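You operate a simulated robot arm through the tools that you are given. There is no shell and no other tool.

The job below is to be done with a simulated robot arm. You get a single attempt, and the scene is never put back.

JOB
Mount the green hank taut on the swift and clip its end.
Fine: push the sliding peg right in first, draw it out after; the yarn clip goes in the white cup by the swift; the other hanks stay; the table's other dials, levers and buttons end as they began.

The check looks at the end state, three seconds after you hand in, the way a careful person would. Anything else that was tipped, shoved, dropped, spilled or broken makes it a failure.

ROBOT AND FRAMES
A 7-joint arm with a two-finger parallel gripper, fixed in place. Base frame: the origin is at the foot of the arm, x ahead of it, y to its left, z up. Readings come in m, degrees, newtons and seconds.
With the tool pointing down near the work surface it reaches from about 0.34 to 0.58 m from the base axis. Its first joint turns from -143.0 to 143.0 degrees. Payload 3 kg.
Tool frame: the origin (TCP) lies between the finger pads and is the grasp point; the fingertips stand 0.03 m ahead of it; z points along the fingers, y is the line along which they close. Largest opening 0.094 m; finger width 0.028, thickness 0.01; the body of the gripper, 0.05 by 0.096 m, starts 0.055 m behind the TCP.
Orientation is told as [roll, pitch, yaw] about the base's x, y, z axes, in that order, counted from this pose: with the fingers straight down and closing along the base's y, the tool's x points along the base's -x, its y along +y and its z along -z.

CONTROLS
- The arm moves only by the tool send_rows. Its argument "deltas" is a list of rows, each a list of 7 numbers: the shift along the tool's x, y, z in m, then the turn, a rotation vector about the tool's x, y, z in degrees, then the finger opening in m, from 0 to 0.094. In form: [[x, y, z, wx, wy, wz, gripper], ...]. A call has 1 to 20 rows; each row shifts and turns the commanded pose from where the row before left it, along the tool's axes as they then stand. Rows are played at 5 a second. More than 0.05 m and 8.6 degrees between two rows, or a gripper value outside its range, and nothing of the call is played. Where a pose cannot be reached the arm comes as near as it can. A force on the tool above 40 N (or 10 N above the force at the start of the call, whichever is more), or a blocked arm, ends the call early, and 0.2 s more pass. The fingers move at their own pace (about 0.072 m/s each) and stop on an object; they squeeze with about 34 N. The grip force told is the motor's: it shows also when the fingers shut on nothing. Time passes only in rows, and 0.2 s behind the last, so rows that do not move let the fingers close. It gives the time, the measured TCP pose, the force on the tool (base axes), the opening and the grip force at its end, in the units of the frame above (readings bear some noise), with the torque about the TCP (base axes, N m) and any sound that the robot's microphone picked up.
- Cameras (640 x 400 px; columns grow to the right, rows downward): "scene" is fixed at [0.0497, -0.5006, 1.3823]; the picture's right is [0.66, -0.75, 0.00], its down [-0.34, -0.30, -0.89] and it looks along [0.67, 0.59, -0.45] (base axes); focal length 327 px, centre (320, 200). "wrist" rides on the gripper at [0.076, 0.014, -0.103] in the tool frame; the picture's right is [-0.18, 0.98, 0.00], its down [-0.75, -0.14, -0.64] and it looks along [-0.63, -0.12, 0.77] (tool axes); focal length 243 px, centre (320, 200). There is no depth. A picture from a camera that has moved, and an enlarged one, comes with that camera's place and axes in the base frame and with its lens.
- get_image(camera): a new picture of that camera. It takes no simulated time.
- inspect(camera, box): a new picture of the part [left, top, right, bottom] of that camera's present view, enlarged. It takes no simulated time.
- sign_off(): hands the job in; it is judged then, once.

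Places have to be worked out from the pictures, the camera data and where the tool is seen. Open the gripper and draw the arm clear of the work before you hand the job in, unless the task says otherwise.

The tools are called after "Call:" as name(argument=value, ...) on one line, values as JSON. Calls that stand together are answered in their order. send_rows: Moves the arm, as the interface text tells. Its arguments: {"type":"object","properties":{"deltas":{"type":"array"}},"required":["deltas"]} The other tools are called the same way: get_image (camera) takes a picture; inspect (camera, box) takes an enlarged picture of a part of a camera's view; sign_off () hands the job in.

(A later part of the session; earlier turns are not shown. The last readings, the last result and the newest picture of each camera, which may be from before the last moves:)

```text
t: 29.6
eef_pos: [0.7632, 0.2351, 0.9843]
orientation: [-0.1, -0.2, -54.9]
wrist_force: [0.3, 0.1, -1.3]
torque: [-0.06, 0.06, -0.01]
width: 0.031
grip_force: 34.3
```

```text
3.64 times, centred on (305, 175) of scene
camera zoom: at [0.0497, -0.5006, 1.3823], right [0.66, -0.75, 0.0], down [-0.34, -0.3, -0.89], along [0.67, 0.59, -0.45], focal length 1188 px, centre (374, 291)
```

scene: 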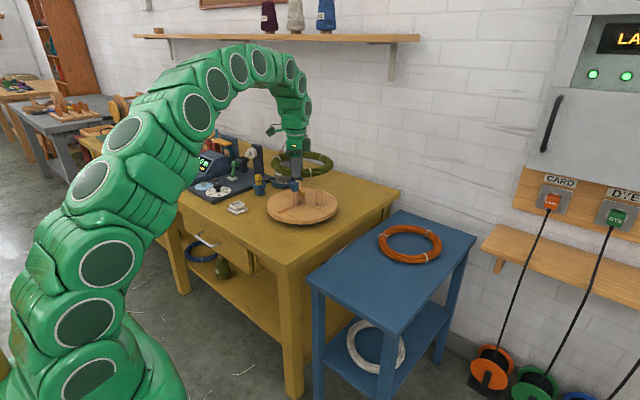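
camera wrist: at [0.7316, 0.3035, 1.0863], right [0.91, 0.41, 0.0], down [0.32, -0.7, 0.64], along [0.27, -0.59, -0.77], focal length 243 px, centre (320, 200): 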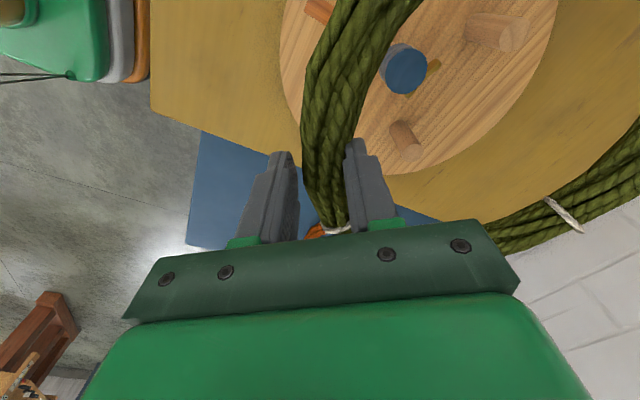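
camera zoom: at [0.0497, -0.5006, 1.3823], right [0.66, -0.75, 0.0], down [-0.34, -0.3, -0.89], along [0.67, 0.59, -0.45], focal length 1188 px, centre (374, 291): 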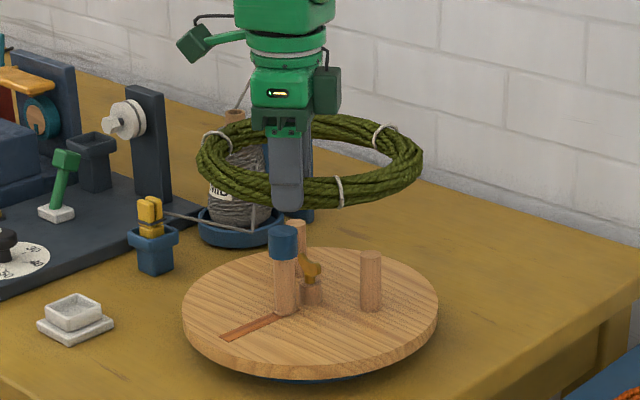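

The wrist view puts the pegs at (0.866,0.234), (0.870,0.340) and the slider at (0.805,0.29); the ring centre is ≈(0.842,0.2905). I make a small correction and lower halfway to inspect.

Call:
send_rows(deltas=[[-0.0045, 0.003, 0.02, 0, 0, 0, 0.01], [0, 0, 0.02, 0, 0, 0, 0.01], [0, 0, 0.015, 0, 0, 0, 0.01], [0, 0, 0, 0, 0, 0, 0.01]])

Call:
get_image(camera="wrist")

Call:
inspect(camera="scene", box=[250, 140, 350, 230])

```text
t: 30.6
eef_pos: [0.7689, 0.2299, 0.9262]
orientation: [-0.1, -0.1, -54.9]
wrist_force: [0.0, 0.2, -1.0]
torque: [-0.03, 0.05, -0.02]
width: 0.0311
grip_force: 33.9
```

```text
taken
camera wrist: at [0.7367, 0.2992, 1.0282], right [0.91, 0.41, 0.0], down [0.32, -0.7, 0.64], along [0.27, -0.59, -0.77], focal length 243 px, centre (320, 200)
```

wrist: 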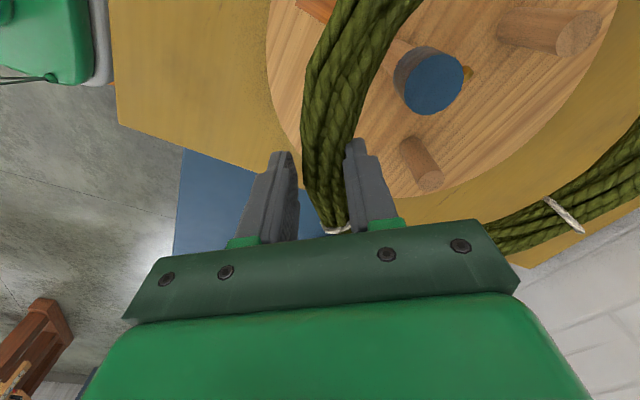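

```text
4.44 times, centred on (300, 185) of scene
camera zoom: at [0.0497, -0.5006, 1.3823], right [0.66, -0.75, 0.0], down [-0.34, -0.3, -0.89], along [0.67, 0.59, -0.45], focal length 1452 px, centre (409, 267)
```

zoom: 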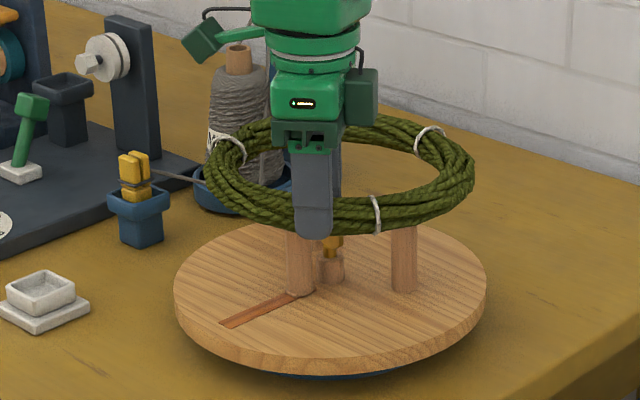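

The pegs appear to be inside the ring. I continue down past the cap with force watch.

Call:
send_rows(deltas=[[0.001, 0.001, 0.008, 0, 0, 0, 0.01], [0, 0, 0.01, 0, 0, 0, 0.01], [0, 0, 0.01, 0, 0, 0, 0.01], [0, 0, 0.007, 0, 0, 0, 0.01], [0, 0, 0, 0, 0, 0, 0.01]])

Call:
get_image(camera="wrist")

Call:
inspect(camera="scene", box=[250, 140, 350, 230])

```text
t: 31.8
eef_pos: [0.769, 0.2305, 0.8912]
orientation: [-0.2, -0.2, -54.9]
wrist_force: [0.0, 0.1, -1.4]
torque: [-0.04, 0.07, 0.01]
width: 0.0311
grip_force: 34.0
```

```text
taken
camera wrist: at [0.7376, 0.3, 0.9931], right [0.91, 0.41, 0.0], down [0.32, -0.7, 0.64], along [0.27, -0.59, -0.77], focal length 243 px, centre (320, 200)
```

wrist: 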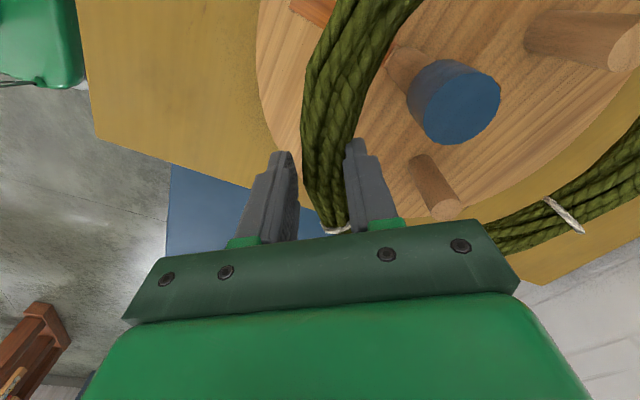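

```text
4.44 times, centred on (300, 185) of scene
camera zoom: at [0.0497, -0.5006, 1.3823], right [0.66, -0.75, 0.0], down [-0.34, -0.3, -0.89], along [0.67, 0.59, -0.45], focal length 1452 px, centre (409, 267)
```

zoom: 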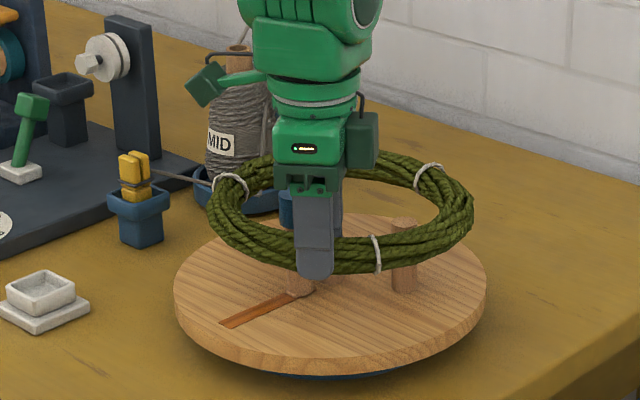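

All three pegs are within the ring. I lower further toward the disc.

Call:
send_rows(deltas=[[0, 0, 0.01, 0, 0, 0, 0.01], [0, 0, 0.01, 0, 0, 0, 0.01], [0, 0, 0.01, 0, 0, 0, 0.01], [0, 0, 0.005, 0, 0, 0, 0.01], [0, 0, 0, 0, 0, 0, 0.01]])

Call:
inspect(camera="scene", box=[260, 160, 350, 230])

```text
t: 33.0
eef_pos: [0.7675, 0.2299, 0.8541]
orientation: [-0.1, -0.1, -54.9]
wrist_force: [-0.1, -0.3, -1.4]
torque: [-0.06, 0.11, 0.0]
width: 0.0311
grip_force: 34.3
```

```text
5.71 times, centred on (305, 195) of scene
camera zoom: at [0.0497, -0.5006, 1.3823], right [0.66, -0.75, 0.0], down [-0.34, -0.3, -0.89], along [0.67, 0.59, -0.45], focal length 1868 px, centre (406, 229)
```

zoom: 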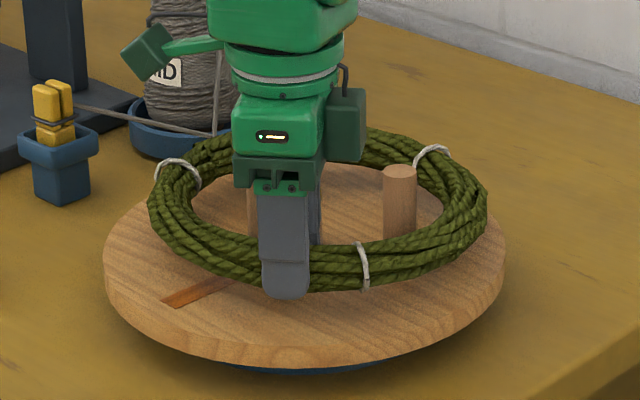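

About a centimetre remains. I lower in 2 mm steps until the hank touches the disc.

Call:
send_rows(deltas=[[0, 0, 0.002, 0, 0, 0, 0.01], [0, 0, 0.002, 0, 0, 0, 0.01], [0, 0, 0.002, 0, 0, 0, 0.01], [0, 0, 0, 0, 0, 0, 0.01]])

Call:
inspect(camera="scene", box=[260, 160, 350, 230])

```text
t: 34.0
eef_pos: [0.7695, 0.2311, 0.8481]
orientation: [-0.1, -0.1, -55.0]
wrist_force: [0.1, -0.2, -1.3]
torque: [-0.08, 0.08, 0.02]
width: 0.0314
grip_force: 34.5
```

```text
5.71 times, centred on (305, 195) of scene
camera zoom: at [0.0497, -0.5006, 1.3823], right [0.66, -0.75, 0.0], down [-0.34, -0.3, -0.89], along [0.67, 0.59, -0.45], focal length 1868 px, centre (406, 229)
```

zoom: 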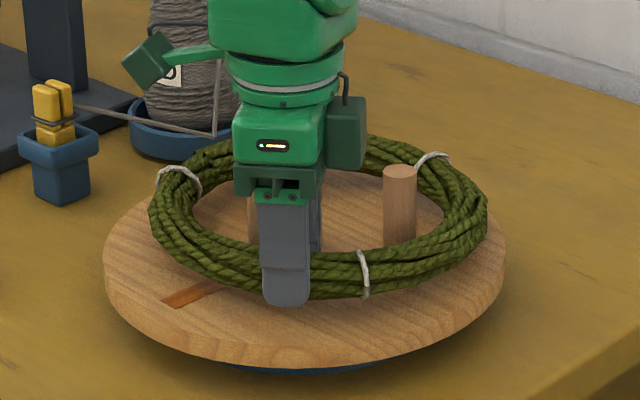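

Call:
send_rows(deltas=[[0, 0, 0.0015, 0, 0, 0, 0.01], [0, 0, 0.0015, 0, 0, 0, 0.01], [0, 0, 0.0015, 0, 0, 0, 0.01], [0, 0, 0, 0, 0, 0, 0.01]])

Call:
inspect(camera="scene", box=[270, 180, 330, 225])

```text
t: 35.0
eef_pos: [0.7687, 0.2298, 0.8437]
orientation: [-0.1, -0.1, -54.9]
wrist_force: [-0.9, -0.3, -0.3]
torque: [-0.09, 0.06, 0.0]
width: 0.0312
grip_force: 34.8
```

```text
8.89 times, centred on (300, 202) of scene
camera zoom: at [0.0497, -0.5006, 1.3823], right [0.66, -0.75, 0.0], down [-0.34, -0.3, -0.89], along [0.67, 0.59, -0.45], focal length 2905 px, centre (498, 178)
```

zoom: 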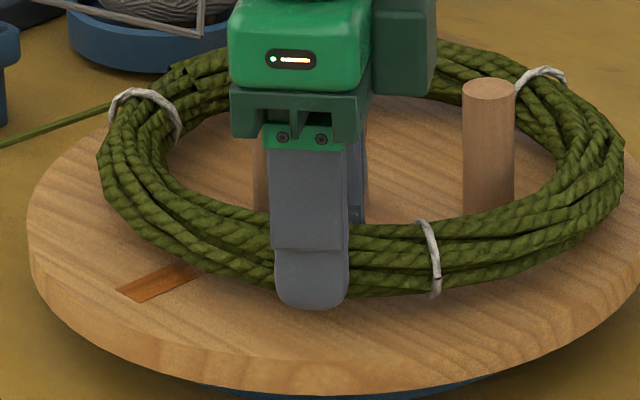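

A green strand has appeared running from the hank to the left, so the hank now counts as seated on the swift. I look at where that strand leads before releasing.

Call:
inspect(camera="scene", box=[220, 140, 350, 230])

Call:
get_image(camera="wrist")

```text
4.44 times, centred on (285, 185) of scene
camera zoom: at [0.0497, -0.5006, 1.3823], right [0.66, -0.75, 0.0], down [-0.34, -0.3, -0.89], along [0.67, 0.59, -0.45], focal length 1452 px, centre (476, 267)
```

zoom: 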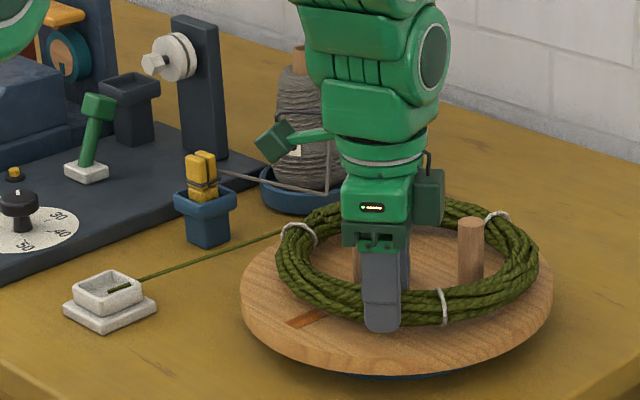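

```text
taken
camera wrist: at [0.7363, 0.2998, 0.9468], right [0.91, 0.41, 0.0], down [0.32, -0.7, 0.64], along [0.27, -0.59, -0.77], focal length 243 px, centre (320, 200)
```

wrist: 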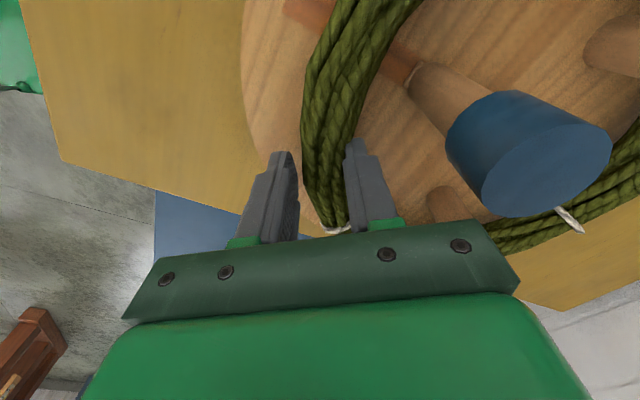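

The hank's end now lies in the white cup, so the yellow clip must later be put there. I open the fingers a little and rise straight up, leaving the hank round the pegs.

Call:
send_rows(deltas=[[0, 0, 0, 0, 0, 0, 0.036], [0, 0, 0, 0, 0, 0, 0.046], [0, 0, 0, 0, 0, 0, 0.05], [0, 0, -0.01, 0, 0, 0, 0.05], [0, 0, -0.02, 0, 0, 0, 0.05], [0, 0, -0.03, 0, 0, 0, 0.05], [0, 0, -0.04, 0, 0, 0, 0.05], [0, 0, -0.04, 0, 0, 0, 0.05], [0, 0, 0, 0, 0, 0, 0.05]])

Call:
inspect(camera="scene", box=[220, 140, 350, 230])

Call:
get_image(camera="wrist")

```text
t: 37.0
eef_pos: [0.7674, 0.2318, 0.9881]
orientation: [-0.1, -0.1, -54.9]
wrist_force: [-0.3, 0.2, 0.0]
torque: [-0.03, 0.02, 0.0]
width: 0.0501
grip_force: 0.0
```

```text
4.44 times, centred on (285, 185) of scene
camera zoom: at [0.0497, -0.5006, 1.3823], right [0.66, -0.75, 0.0], down [-0.34, -0.3, -0.89], along [0.67, 0.59, -0.45], focal length 1452 px, centre (476, 267)
```

zoom: 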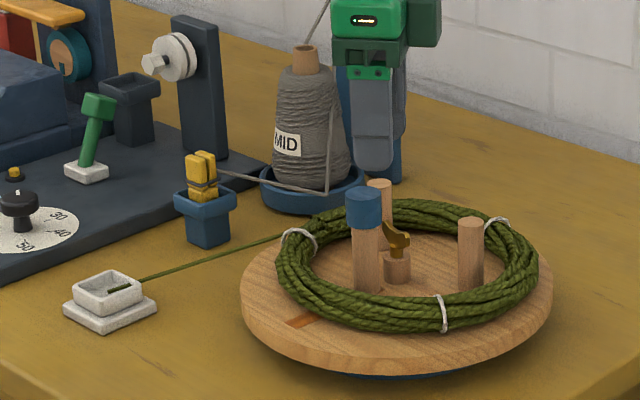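

```text
taken
camera wrist: at [0.7356, 0.3006, 1.0891], right [0.91, 0.41, 0.0], down [0.32, -0.7, 0.64], along [0.27, -0.59, -0.77], focal length 243 px, centre (320, 200)
```

wrist: 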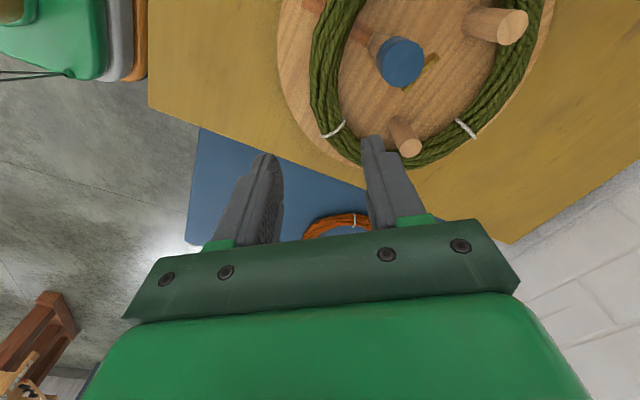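

The hank sits round all three pegs. I yaw the tool back and position above the slider cap to draw it out.

Call:
send_rows(deltas=[[0, 0, 0, 0, 0, -7.85, 0.07], [0, 0, 0, 0, 0, -7.85, 0.07], [0, 0, 0, 0, 0, -7.85, 0.07], [0, 0, 0, 0, 0, -7.85, 0.07], [0, 0, 0, 0, 0, -7.85, 0.07], [0, 0, 0, 0, 0, -7.85, 0.07], [0, 0, 0, 0, 0, -7.8, 0.07], [-0.018, 0.029, 0, 0, 0, 0, 0.07], [-0.018, 0.029, 0, 0, 0, 0, 0.07], [0, 0, 0, 0, 0, 0, 0.07]])

Call:
get_image(camera="wrist")

Call:
inspect(camera="wrist", box=[210, 0, 450, 190])

```text
t: 39.2
eef_pos: [0.8024, 0.287, 0.9871]
orientation: [-0.2, 0.0, 0.1]
wrist_force: [0.9, -1.0, 0.7]
torque: [0.0, 0.0, -0.01]
width: 0.0699
grip_force: 0.0
```

```text
taken
camera wrist: at [0.7272, 0.3004, 1.0886], right [0.18, 0.98, 0.0], down [0.75, -0.14, 0.64], along [0.63, -0.12, -0.77], focal length 243 px, centre (320, 200)
```

wrist: 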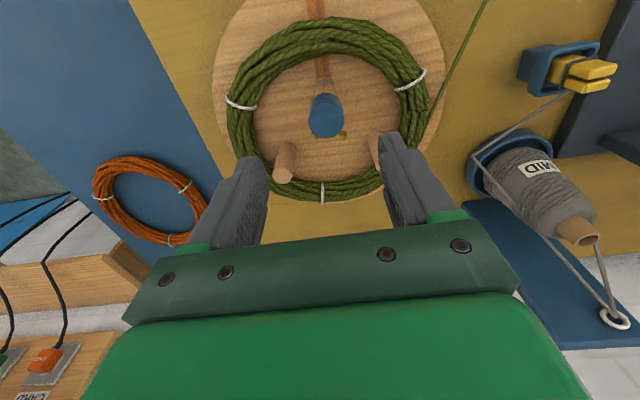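

```text
2.11 times, centred on (330, 95) of wrist
camera zoom: at [0.7272, 0.3004, 1.0886], right [0.18, 0.98, 0.0], down [0.75, -0.14, 0.64], along [0.63, -0.12, -0.77], focal length 511 px, centre (299, 421)
```

zoom: 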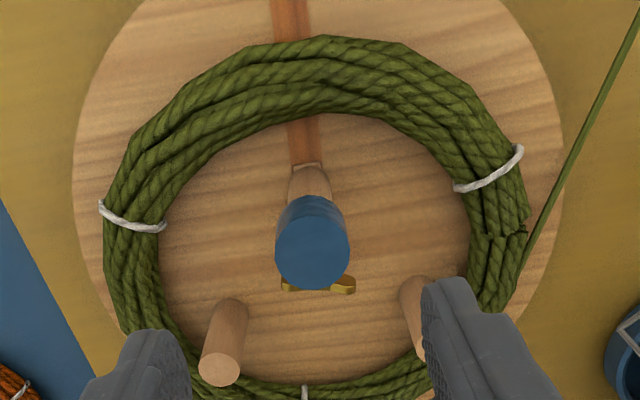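

The cap is at about (0.8035, 0.291) and the hank is clear all round. I lower the fingers onto the cap, keeping the tips above the hank.

Call:
send_rows(deltas=[[-0.001, 0.003, 0.03, 0, 0, 0, 0.07], [0, 0, 0.03, 0, 0, 0, 0.07], [0, 0, 0.025, 0, 0, 0, 0.07], [0, 0, 0.014, 0, 0, 0, 0.07], [0, 0, 0, 0, 0, 0, 0.07], [0, 0, 0, 0, 0, 0, 0.04], [0, 0, 0, 0, 0, 0, 0.02], [0, 0, 0, 0, 0, 0, 0.02], [0, 0, 0, 0, 0, 0, 0.02]])

Call:
inspect(camera="wrist", box=[210, 20, 450, 240])

Call:
inspect(camera="scene", box=[250, 150, 350, 230])

```text
t: 41.2
eef_pos: [0.8035, 0.292, 0.8878]
orientation: [-0.1, 0.0, 0.0]
wrist_force: [-0.7, -0.3, 0.9]
torque: [0.29, 0.01, -0.02]
width: 0.0297
grip_force: 44.9
```

```text
1.82 times, centred on (330, 130) of wrist
camera zoom: at [0.7289, 0.3051, 0.9899], right [0.18, 0.98, 0.0], down [0.75, -0.14, 0.64], along [0.63, -0.12, -0.77], focal length 441 px, centre (302, 327)
```

zoom: 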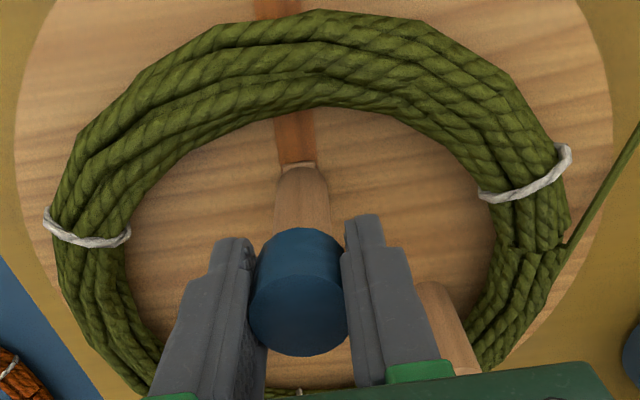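

```text
5.00 times, centred on (300, 190) of scene
camera zoom: at [0.0497, -0.5006, 1.3823], right [0.66, -0.75, 0.0], down [-0.34, -0.3, -0.89], along [0.67, 0.59, -0.45], focal length 1634 px, centre (420, 250)
```

zoom: 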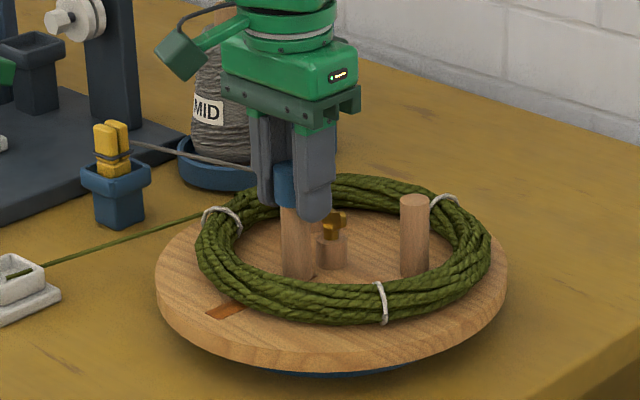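

The cap is gripped. I draw the peg outward (−x) in small steps.

Call:
send_rows(deltas=[[0.005, 0, 0, 0, 0, 0, 0.02], [0.005, 0, 0, 0, 0, 0, 0.02], [0.005, 0, 0, 0, 0, 0, 0.02], [0.005, 0, 0, 0, 0, 0, 0.02], [0, 0, 0, 0, 0, 0, 0.02]])

Call:
inspect(camera="scene", box=[250, 150, 350, 230])

```text
t: 42.4
eef_pos: [0.7853, 0.2924, 0.8868]
orientation: [-0.2, -0.1, 0.0]
wrist_force: [1.4, 11.4, 22.7]
torque: [0.21, 0.07, 0.53]
width: 0.03
grip_force: 44.9
```

```text
5.00 times, centred on (300, 190) of scene
camera zoom: at [0.0497, -0.5006, 1.3823], right [0.66, -0.75, 0.0], down [-0.34, -0.3, -0.89], along [0.67, 0.59, -0.45], focal length 1634 px, centre (420, 250)
```

zoom: 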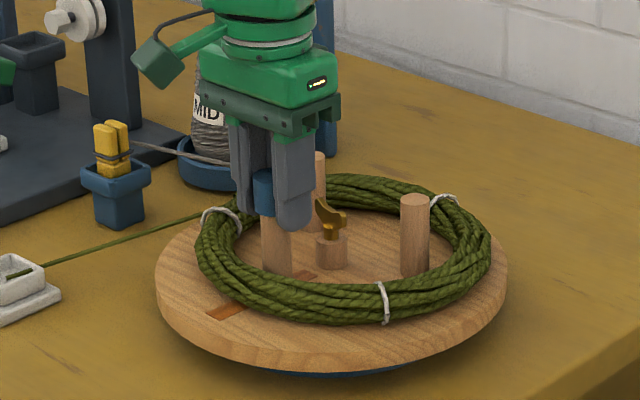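

It slides well. I relieve the +y and +z load by a millimetre each and continue outward.

Call:
send_rows(deltas=[[0.002, 0.001, -0.001, 0, 0, 0, 0.02], [0.004, 0, 0, 0, 0, 0, 0.02], [0.004, 0, 0, 0, 0, 0, 0.02], [0, 0, 0, 0, 0, 0, 0.02]])

Call:
inspect(camera="scene", box=[250, 150, 350, 230])

Call:
inspect(camera="wrist", box=[190, 20, 450, 240])

```text
t: 43.4
eef_pos: [0.7735, 0.2924, 0.8888]
orientation: [-0.2, 0.1, 0.0]
wrist_force: [1.9, 8.6, 0.5]
torque: [0.32, -0.65, 0.46]
width: 0.0298
grip_force: 44.5
```

```text
5.00 times, centred on (300, 190) of scene
camera zoom: at [0.0497, -0.5006, 1.3823], right [0.66, -0.75, 0.0], down [-0.34, -0.3, -0.89], along [0.67, 0.59, -0.45], focal length 1634 px, centre (420, 250)
```

zoom: 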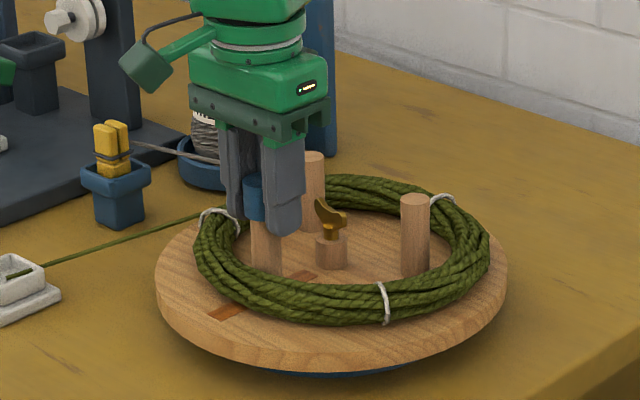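

```text
1.82 times, centred on (320, 130) of wrist
camera zoom: at [0.6988, 0.3055, 0.9899], right [0.18, 0.98, 0.0], down [0.75, -0.14, 0.64], along [0.63, -0.12, -0.77], focal length 441 px, centre (320, 327)
```

zoom: 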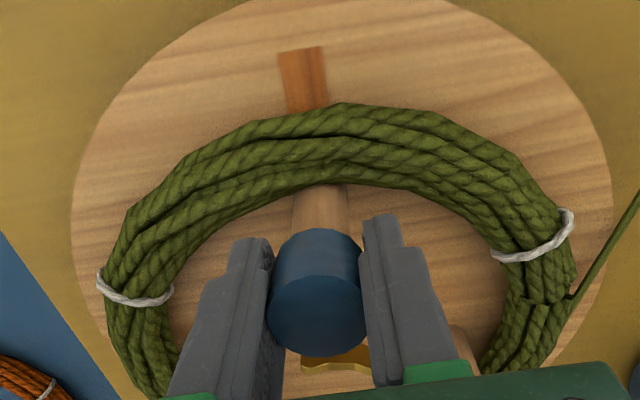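

The peg has reached the hank's near side. I keep drawing out, watching the pull along x as the hank comes up against the fixed pegs.

Call:
send_rows(deltas=[[0.003, 0.0005, 0, 0, 0, 0, 0.02], [0.003, 0, 0, 0, 0, 0, 0.02], [0.003, 0, 0, 0, 0, 0, 0.02], [0, 0, 0, 0, 0, 0, 0.02]])

Call:
inspect(camera="scene", box=[250, 150, 350, 230])

Call:
inspect(camera="wrist", box=[190, 20, 450, 240])

```text
t: 44.4
eef_pos: [0.7667, 0.2926, 0.8875]
orientation: [-0.3, -0.1, 0.0]
wrist_force: [2.1, -8.6, 2.1]
torque: [0.13, -0.52, -0.64]
width: 0.0297
grip_force: 45.5
```

```text
5.00 times, centred on (300, 190) of scene
camera zoom: at [0.0497, -0.5006, 1.3823], right [0.66, -0.75, 0.0], down [-0.34, -0.3, -0.89], along [0.67, 0.59, -0.45], focal length 1634 px, centre (420, 250)
```

zoom: 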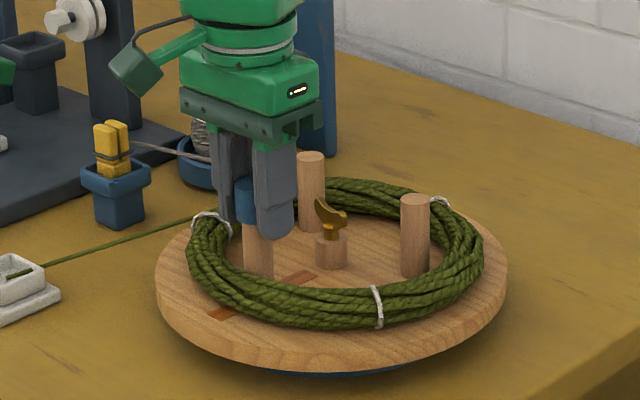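

```text
1.82 times, centred on (320, 130) of wrist
camera zoom: at [0.6907, 0.306, 0.9897], right [0.18, 0.98, 0.0], down [0.75, -0.14, 0.64], along [0.63, -0.12, -0.77], focal length 441 px, centre (320, 327)
```

zoom: 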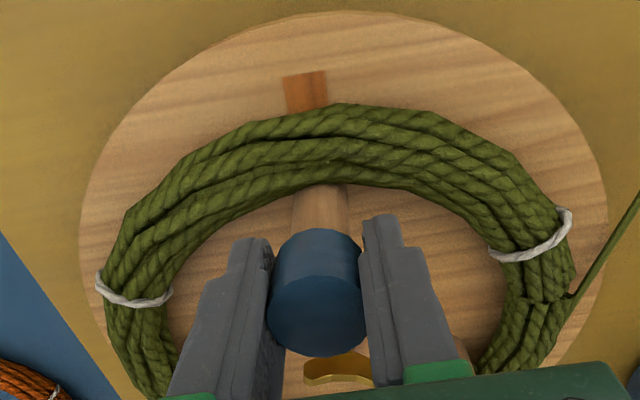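

The hank is now moving with the peg, with small forces. I continue in 3 mm steps.

Call:
send_rows(deltas=[[0.003, -0.0005, 0, 0, 0, 0, 0.02], [0.003, 0, 0, 0, 0, 0, 0.02], [0.002, 0, 0, 0, 0, 0, 0.02], [0, 0, 0, 0, 0, 0, 0.02]])

Call:
inspect(camera="scene", box=[250, 150, 350, 230])

```text
t: 45.4
eef_pos: [0.7569, 0.2926, 0.8884]
orientation: [-0.1, 0.0, 0.0]
wrist_force: [-0.4, -2.1, 8.1]
torque: [0.06, 0.08, -0.17]
width: 0.0299
grip_force: 44.9
```

```text
5.00 times, centred on (300, 190) of scene
camera zoom: at [0.0497, -0.5006, 1.3823], right [0.66, -0.75, 0.0], down [-0.34, -0.3, -0.89], along [0.67, 0.59, -0.45], focal length 1634 px, centre (420, 250)
```

zoom: 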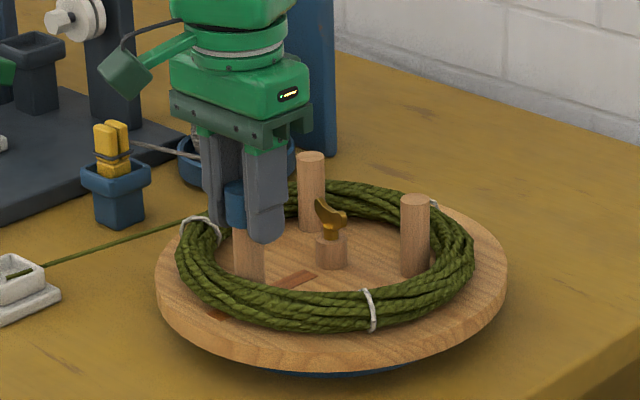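

The far side of the hank is nearing the fixed pegs. I go on in 2 mm steps to find the point of tension.

Call:
send_rows(deltas=[[0.002, 0, 0, 0, 0, 0, 0.02], [0.002, 0, 0, 0, 0, 0, 0.02], [0.002, 0, 0, 0, 0, 0, 0.02], [0, 0, 0, 0, 0, 0, 0.02]])

Call:
inspect(camera="scene", box=[250, 150, 350, 230])

```text
t: 46.0
eef_pos: [0.7574, 0.2907, 0.889]
orientation: [-0.1, -0.4, -0.2]
wrist_force: [18.2, 3.4, -7.7]
torque: [0.22, -0.41, 0.31]
width: 0.0295
grip_force: 45.1
stopped in row 3: the force on the tool passed its limit at 44 N (the readings are from after the stop); the commanded pose is now the measured one
```

```text
5.00 times, centred on (300, 190) of scene
camera zoom: at [0.0497, -0.5006, 1.3823], right [0.66, -0.75, 0.0], down [-0.34, -0.3, -0.89], along [0.67, 0.59, -0.45], focal length 1634 px, centre (420, 250)
```

zoom: 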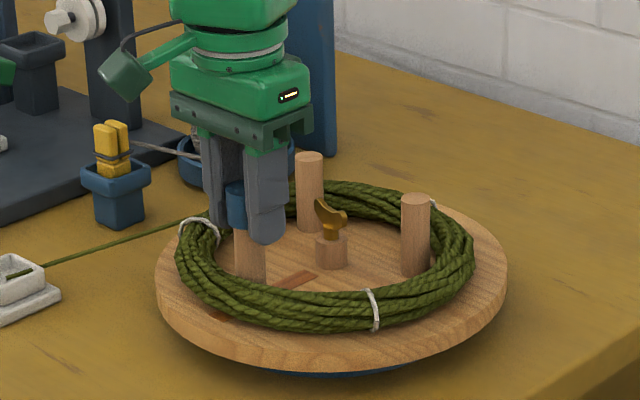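

Tension came at x≈0.757 (44 N). I look closely at the contact at the fixed pegs.

Call:
inspect(camera="scene", box=[280, 170, 340, 215])

Call:
get_image(camera="wrist")

Call:
inspect(camera="wrist", box=[190, 20, 470, 240])

```text
8.89 times, centred on (310, 192) of scene
camera zoom: at [0.0497, -0.5006, 1.3823], right [0.66, -0.75, 0.0], down [-0.34, -0.3, -0.89], along [0.67, 0.59, -0.45], focal length 2905 px, centre (409, 267)
```

zoom: 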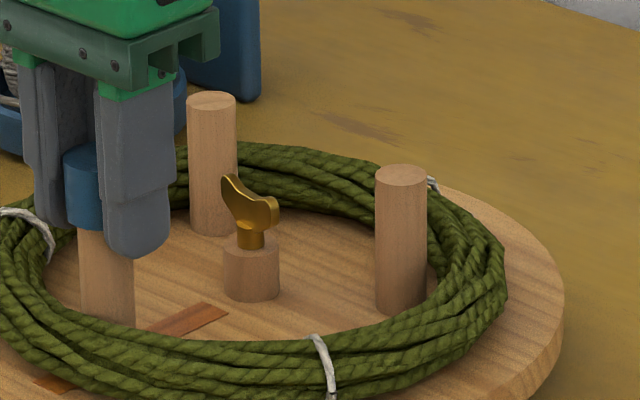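

```text
taken
camera wrist: at [0.6807, 0.3047, 0.9895], right [0.18, 0.98, 0.0], down [0.75, -0.14, 0.65], along [0.63, -0.12, -0.76], focal length 243 px, centre (320, 200)
```

wrist: 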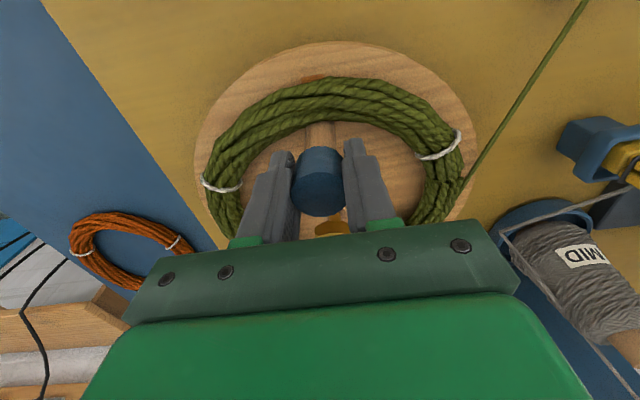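

```text
1.82 times, centred on (330, 130) of wrist
camera zoom: at [0.6807, 0.3047, 0.9895], right [0.18, 0.98, 0.0], down [0.75, -0.14, 0.65], along [0.63, -0.12, -0.76], focal length 441 px, centre (302, 327)
```

zoom: 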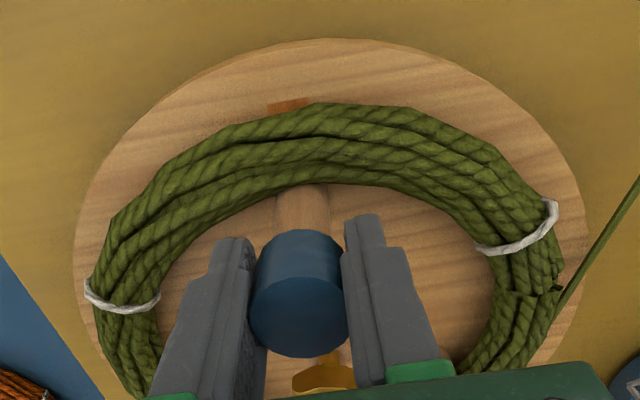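

I take up the pull again in 1 mm steps to make sure the hank is firmly tight.

Call:
send_rows(deltas=[[0.001, 0, 0, 0, 0, 0, 0.02], [0.001, 0, 0, 0, 0, 0, 0.02], [0, 0, 0, 0, 0, 0, 0.02]])

Call:
inspect(camera="scene", box=[270, 170, 340, 220])

```text
t: 46.6
eef_pos: [0.7562, 0.2909, 0.8883]
orientation: [-0.1, -0.4, -0.1]
wrist_force: [17.0, 3.9, -9.6]
torque: [0.21, -0.47, 0.31]
width: 0.0298
grip_force: 45.2
stopped in row 3: the force on the tool passed its limit at 42 N (the readings are from after the stop); the commanded pose is now the measured one
```

```text
8.00 times, centred on (305, 195) of scene
camera zoom: at [0.0497, -0.5006, 1.3823], right [0.66, -0.75, 0.0], down [-0.34, -0.3, -0.89], along [0.67, 0.59, -0.45], focal length 2614 px, centre (440, 240)
```

zoom: 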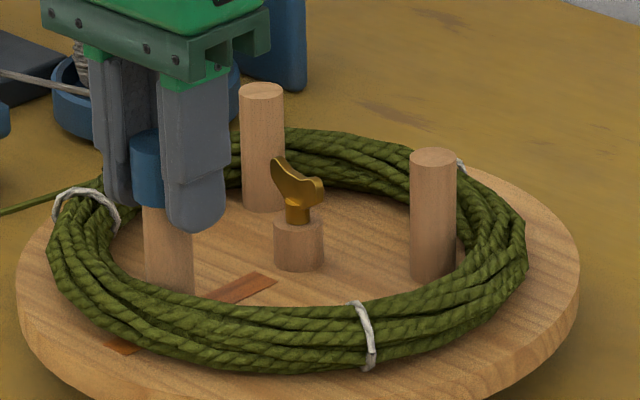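

The hank holds against about 40 N with no more travel, so it is taut between the pegs. I hold a slight pull, release the cap and rise.

Call:
send_rows(deltas=[[0.0006, 0, 0, 0, 0, 0, 0.02], [0, 0, 0, 0, 0, 0, 0.04], [0, 0, 0, 0, 0, 0, 0.06], [0, 0, 0, 0, 0, 0, 0.06], [0, 0, -0.02, 0, 0, 0, 0.06], [0, 0, -0.04, 0, 0, 0, 0.06], [0, 0, -0.04, 0, 0, 0, 0.06], [0, 0, -0.04, 0, 0, 0, 0.06], [0, 0, 0, 0, 0, 0, 0.06]])

Call:
inspect(camera="scene", box=[270, 170, 340, 220])

Call:
get_image(camera="wrist")

Call:
inspect(camera="wrist", box=[200, 20, 460, 230])

```text
t: 48.6
eef_pos: [0.7574, 0.2915, 1.0277]
orientation: [-0.1, -0.4, -0.2]
wrist_force: [-0.2, 0.6, 0.1]
torque: [0.01, 0.01, 0.02]
width: 0.0602
grip_force: 0.2
```

```text
8.00 times, centred on (305, 195) of scene
camera zoom: at [0.0497, -0.5006, 1.3823], right [0.66, -0.75, 0.0], down [-0.34, -0.3, -0.89], along [0.67, 0.59, -0.45], focal length 2614 px, centre (440, 240)
```

zoom: 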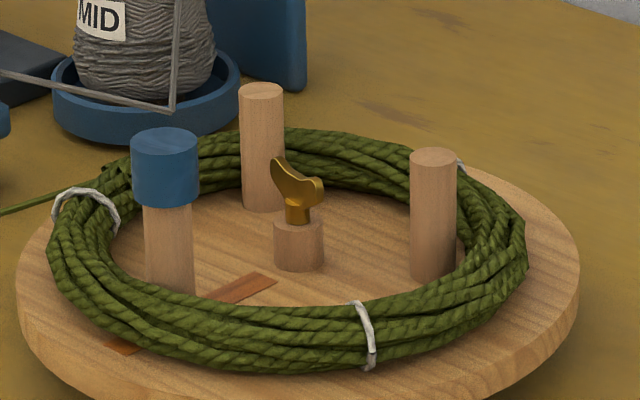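

```text
taken
camera wrist: at [0.6809, 0.3037, 1.129], right [0.19, 0.98, 0.0], down [0.75, -0.14, 0.65], along [0.64, -0.12, -0.76], focal length 243 px, centre (320, 200)
```

wrist: 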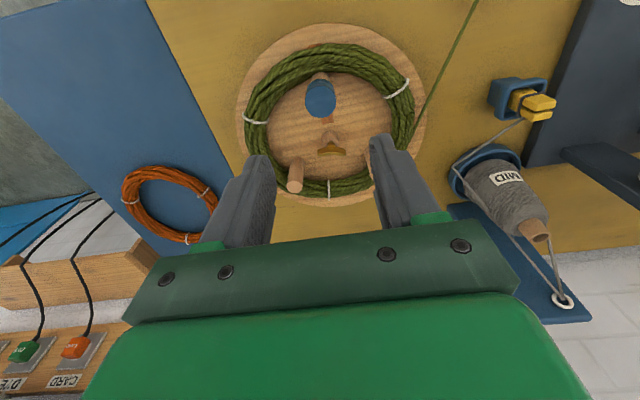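

```text
1.90 times, centred on (330, 125) of wrist
camera zoom: at [0.6809, 0.3037, 1.129], right [0.19, 0.98, 0.0], down [0.75, -0.14, 0.65], along [0.64, -0.12, -0.76], focal length 462 px, centre (301, 343)
```

zoom: 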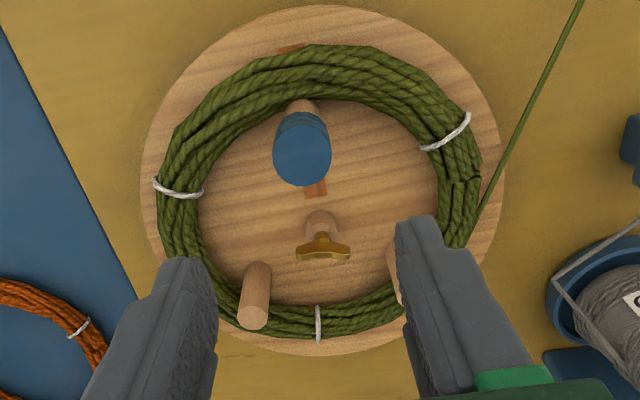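

The hank is taut round all three pegs. Re-triangulating puts the table top at z≈0.775, the blue clip holder at about (0.82,0.517) and the white cup near (0.683,0.487). I move over to view the clip.

Call:
send_rows(deltas=[[0.0034, 0.0417, 0, 0, 0.4, 0, 0.06], [0.0034, 0.0417, 0, 0, 0, 0, 0.06], [0.0034, 0.0417, 0, 0, 0, 0, 0.06], [0.0034, 0.0417, 0, 0, 0, 0, 0.06], [0.0034, 0.0417, 0, 0, 0, 0, 0.06], [0, 0, 0, 0, 0, 0, 0.06]])

Call:
get_image(camera="wrist")

Call:
inspect(camera="wrist", box=[220, 0, 420, 220])

Call:
inspect(camera="scene", box=[210, 120, 310, 220])

```text
t: 50.0
eef_pos: [0.7374, 0.4665, 1.0209]
orientation: [-0.1, 0.0, -0.2]
wrist_force: [-0.6, 0.0, -1.1]
torque: [-0.01, -0.01, -0.01]
width: 0.0598
grip_force: 0.1
out of reach, approached as far as the arm can: row 5
```

```text
taken
camera wrist: at [0.6616, 0.4798, 1.1234], right [0.19, 0.98, 0.0], down [0.75, -0.14, 0.64], along [0.63, -0.12, -0.77], focal length 243 px, centre (320, 200)
```

wrist: 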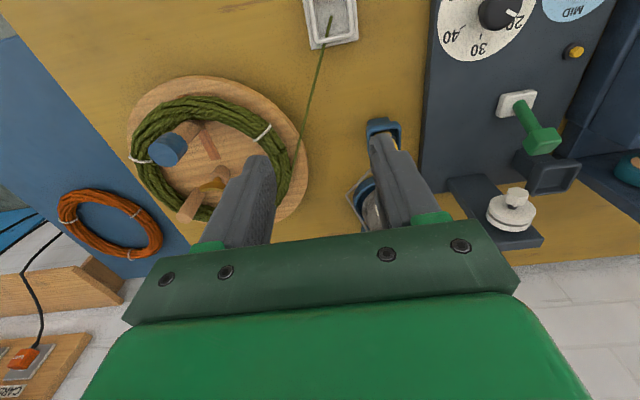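

```text
1.82 times, centred on (320, 110) of wrist
camera zoom: at [0.6616, 0.4798, 1.1234], right [0.19, 0.98, 0.0], down [0.75, -0.14, 0.64], along [0.63, -0.12, -0.77], focal length 441 px, centre (320, 364)
```

zoom: 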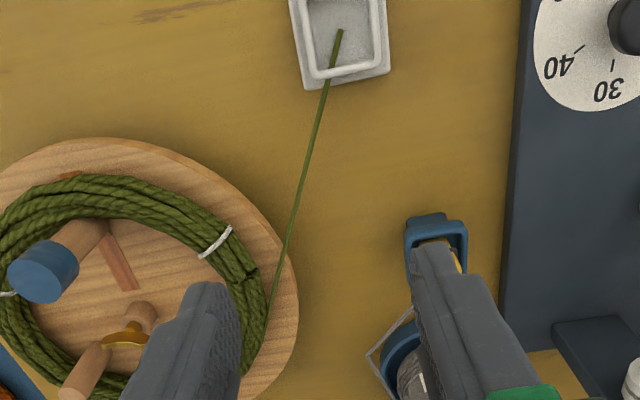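

```text
4.00 times, centred on (260, 170) of scene
camera zoom: at [0.0497, -0.5006, 1.3823], right [0.66, -0.75, 0.0], down [-0.34, -0.3, -0.89], along [0.67, 0.59, -0.45], focal length 1307 px, centre (560, 320)
```

zoom: 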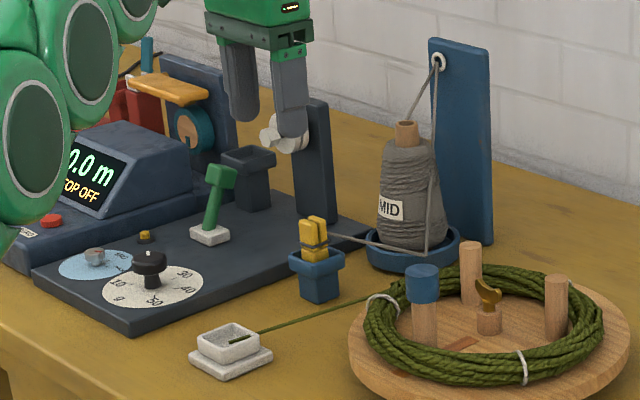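

Tool-down reach ends near r≈0.87, and the clip at about (0.817, 0.536) is beyond that, so I tilt the tool 30° about y with the fingers pointing forward to gain reach. Then I look again.

Call:
send_rows(deltas=[[0.02, 0, 0, 0, 0, 0, 0.07], [0, 0, 0, 0, -7.5, 0, 0.07], [0, 0, 0, 0, -7.5, 0, 0.07], [0, 0, 0, 0, -7.5, 0, 0.07], [0, 0, 0, 0, -7.5, 0, 0.07], [0, 0, 0, 0, 0, 0, 0.07]])

Call:
get_image(camera="wrist")

Call:
get_image(camera="scene")

```text
t: 51.4
eef_pos: [0.7163, 0.4648, 1.023]
orientation: [0.0, -30.2, -0.1]
wrist_force: [0.2, -0.1, 0.8]
torque: [-0.02, -0.04, -0.04]
width: 0.07
grip_force: 0.0
```

```text
taken
camera wrist: at [0.5988, 0.4789, 1.0727], right [0.16, 0.98, 0.09], down [0.33, -0.14, 0.93], along [0.93, -0.12, -0.35], focal length 243 px, centre (320, 200)
```

wrist: 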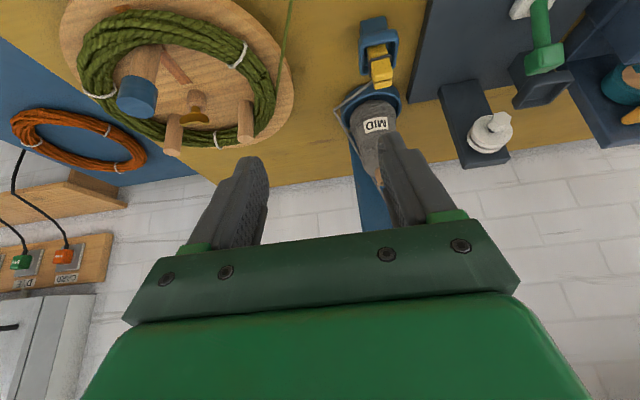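

```text
taken
```

scene: 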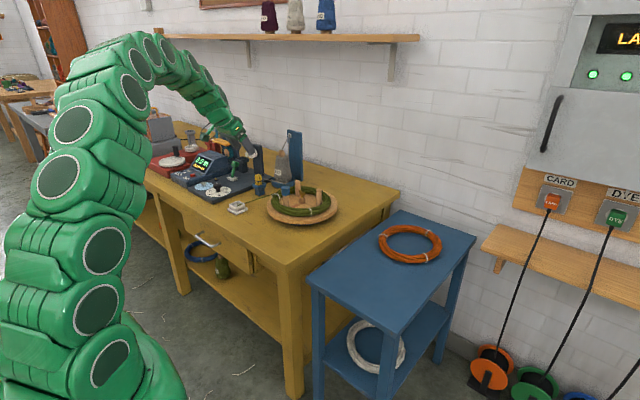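

The tilted view shows the clip well. I zoom in on it and on the white cup.

Call:
inspect(camera="wrist", box=[325, 0, 445, 120])

Call:
inspect(camera="scene", box=[220, 165, 290, 220])

```text
3.33 times, centred on (385, 60) of wrist
camera zoom: at [0.5988, 0.4789, 1.0727], right [0.16, 0.98, 0.09], down [0.33, -0.14, 0.93], along [0.93, -0.12, -0.35], focal length 809 px, centre (103, 667)
```

zoom: 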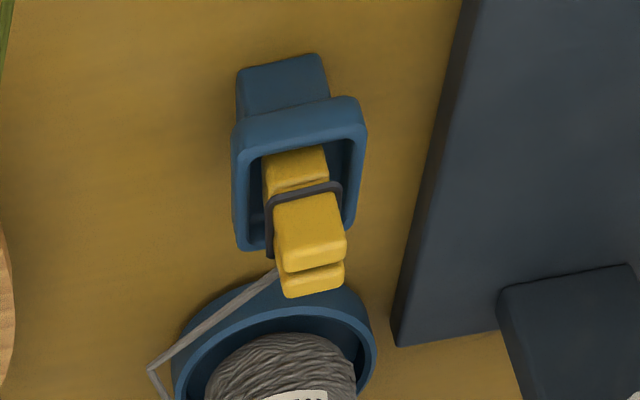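

```text
7.27 times, centred on (255, 192) of scene
camera zoom: at [0.0497, -0.5006, 1.3823], right [0.66, -0.75, 0.0], down [-0.34, -0.3, -0.89], along [0.67, 0.59, -0.45], focal length 2377 px, centre (793, 254)
```

zoom: 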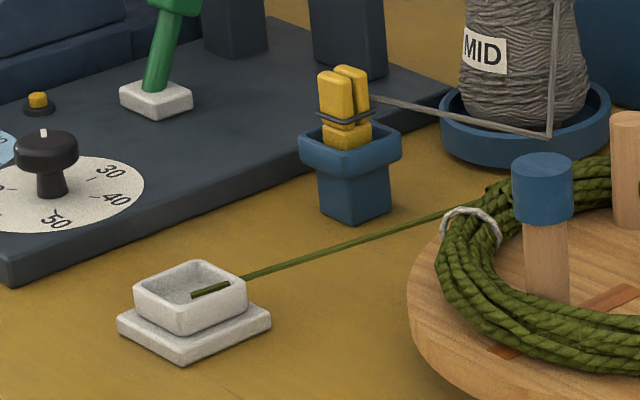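

Two wrist views place the holder rim at (0.818, 0.537, 0.822) and the clip top at z≈0.864. I move to a point just above the clip with the tool tilted.

Call:
send_rows(deltas=[[-0.0064, 0.014, 0.0252, 0, 0, 0, 0.07], [-0.0064, 0.014, 0.0252, 0, 0, 0, 0.07], [-0.0064, 0.014, 0.0252, 0, 0, 0, 0.07], [-0.0064, 0.014, 0.0252, 0, 0, 0, 0.07], [-0.0064, 0.014, 0.0252, 0, 0, 0, 0.07], [0, 0, 0, 0, 0, 0, 0.07]])

Call:
get_image(camera="wrist")

Call:
inspect(camera="scene", box=[210, 120, 310, 220])

```text
t: 52.8
eef_pos: [0.8075, 0.5339, 0.9274]
orientation: [-0.1, -29.9, 0.0]
wrist_force: [0.4, 0.0, -0.6]
torque: [-0.02, -0.02, 0.0]
width: 0.0699
grip_force: 0.1
```

```text
taken
camera wrist: at [0.6907, 0.548, 0.9772], right [0.16, 0.98, 0.09], down [0.33, -0.14, 0.93], along [0.93, -0.12, -0.35], focal length 243 px, centre (320, 200)
```

wrist: 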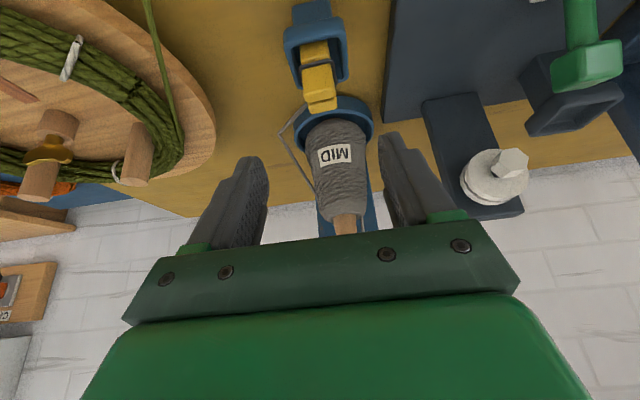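

```text
4.00 times, centred on (260, 170) of scene
camera zoom: at [0.0497, -0.5006, 1.3823], right [0.66, -0.75, 0.0], down [-0.34, -0.3, -0.89], along [0.67, 0.59, -0.45], focal length 1307 px, centre (560, 320)
```

zoom: 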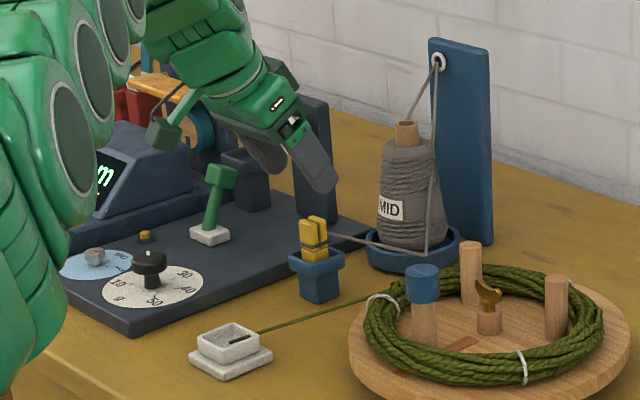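

Reach is fine here. I zoom on the clip once more to fix its position before descending.

Call:
inspect(camera="wrist", box=[260, 0, 380, 130])

```text
3.08 times, centred on (320, 65) of wrist
camera zoom: at [0.6907, 0.548, 0.9772], right [0.16, 0.98, 0.09], down [0.33, -0.14, 0.93], along [0.93, -0.12, -0.35], focal length 746 px, centre (320, 615)
```

zoom: 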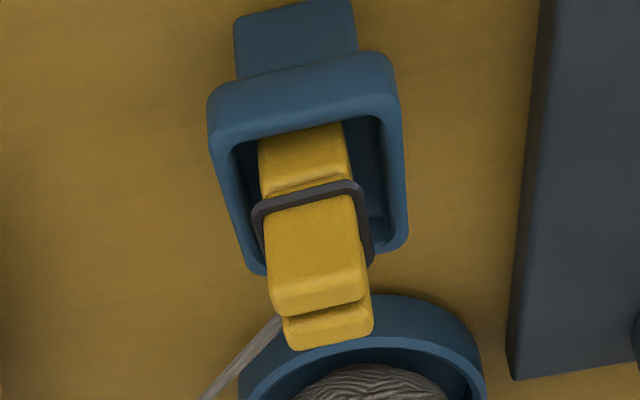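

The clip axis is at y≈0.5385, x≈0.816. I descend vertically so the fingers straddle it, tips staying just above the blue rim.

Call:
send_rows(deltas=[[0.0083, 0.0012, 0.0144, 0, 0, 0, 0.06], [0.0083, 0.0011, 0.0144, 0, 0, 0, 0.06], [0.0083, 0.0011, 0.0144, 0, 0, 0, 0.06], [0.0043, 0.0011, 0.0075, 0, 0, 0, 0.06], [0, 0, 0, 0, 0, 0, 0.06]])

Call:
get_image(camera="wrist")

Call:
inspect(camera="scene", box=[220, 140, 290, 200])

```text
t: 54.0
eef_pos: [0.8059, 0.5404, 0.8706]
orientation: [-0.1, -30.0, -0.1]
wrist_force: [-0.1, -0.6, 0.1]
torque: [0.02, 0.0, -0.01]
width: 0.0602
grip_force: 0.0
```

```text
taken
camera wrist: at [0.6902, 0.5534, 0.9206], right [0.16, 0.98, 0.09], down [0.33, -0.14, 0.93], along [0.93, -0.12, -0.35], focal length 243 px, centre (320, 200)
```

wrist: 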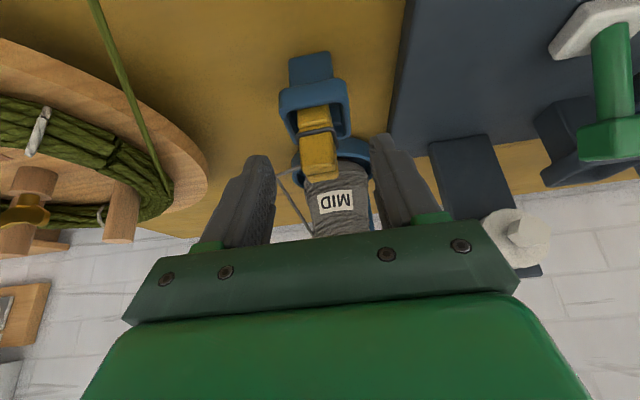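

```text
6.67 times, centred on (255, 170) of scene
camera zoom: at [0.0497, -0.5006, 1.3823], right [0.66, -0.75, 0.0], down [-0.34, -0.3, -0.89], along [0.67, 0.59, -0.45], focal length 2179 px, centre (753, 400)
```

zoom: 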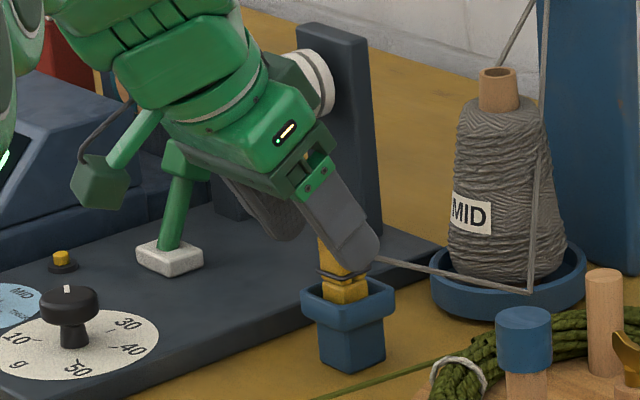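

The fingers straddle the clip with the rim still clear below. I lower 8 mm more and close.

Call:
send_rows(deltas=[[0.002, -0.0008, 0.0035, 0, 0, 0, 0.06], [0.002, 0, 0.0035, 0, 0, 0, 0.06], [0, 0, 0, 0, 0, 0, 0.06], [0, 0, 0, 0, 0, 0, 0.035], [0, 0, 0, 0, 0, 0, 0.01], [0, 0, 0, 0, 0, 0, 0.01], [0, 0, 0, 0, 0, 0, 0.01]])

Call:
get_image(camera="wrist")

Call:
inspect(camera="scene", box=[220, 140, 290, 200])

```text
t: 55.6
eef_pos: [0.8061, 0.5395, 0.8611]
orientation: [-0.1, -30.0, -0.1]
wrist_force: [0.1, 0.9, 0.4]
torque: [0.01, -0.04, 0.0]
width: 0.0205
grip_force: 34.0
```

```text
taken
camera wrist: at [0.6897, 0.553, 0.9122], right [0.16, 0.98, 0.09], down [0.33, -0.14, 0.93], along [0.93, -0.12, -0.35], focal length 243 px, centre (320, 200)
```

wrist: 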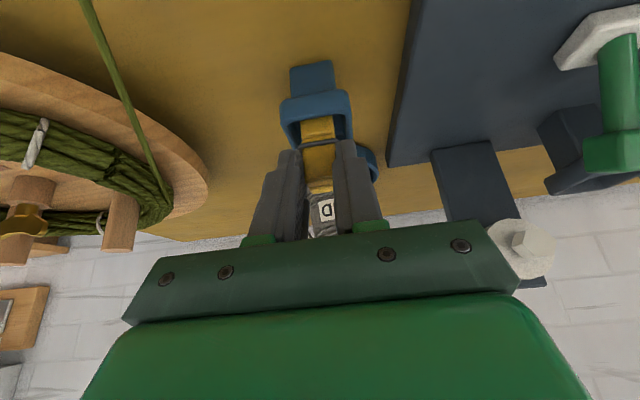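

```text
6.67 times, centred on (255, 170) of scene
camera zoom: at [0.0497, -0.5006, 1.3823], right [0.66, -0.75, 0.0], down [-0.34, -0.3, -0.89], along [0.67, 0.59, -0.45], focal length 2179 px, centre (753, 400)
```

zoom: 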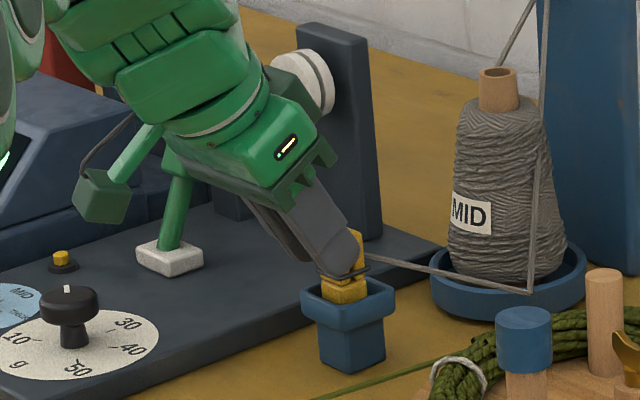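

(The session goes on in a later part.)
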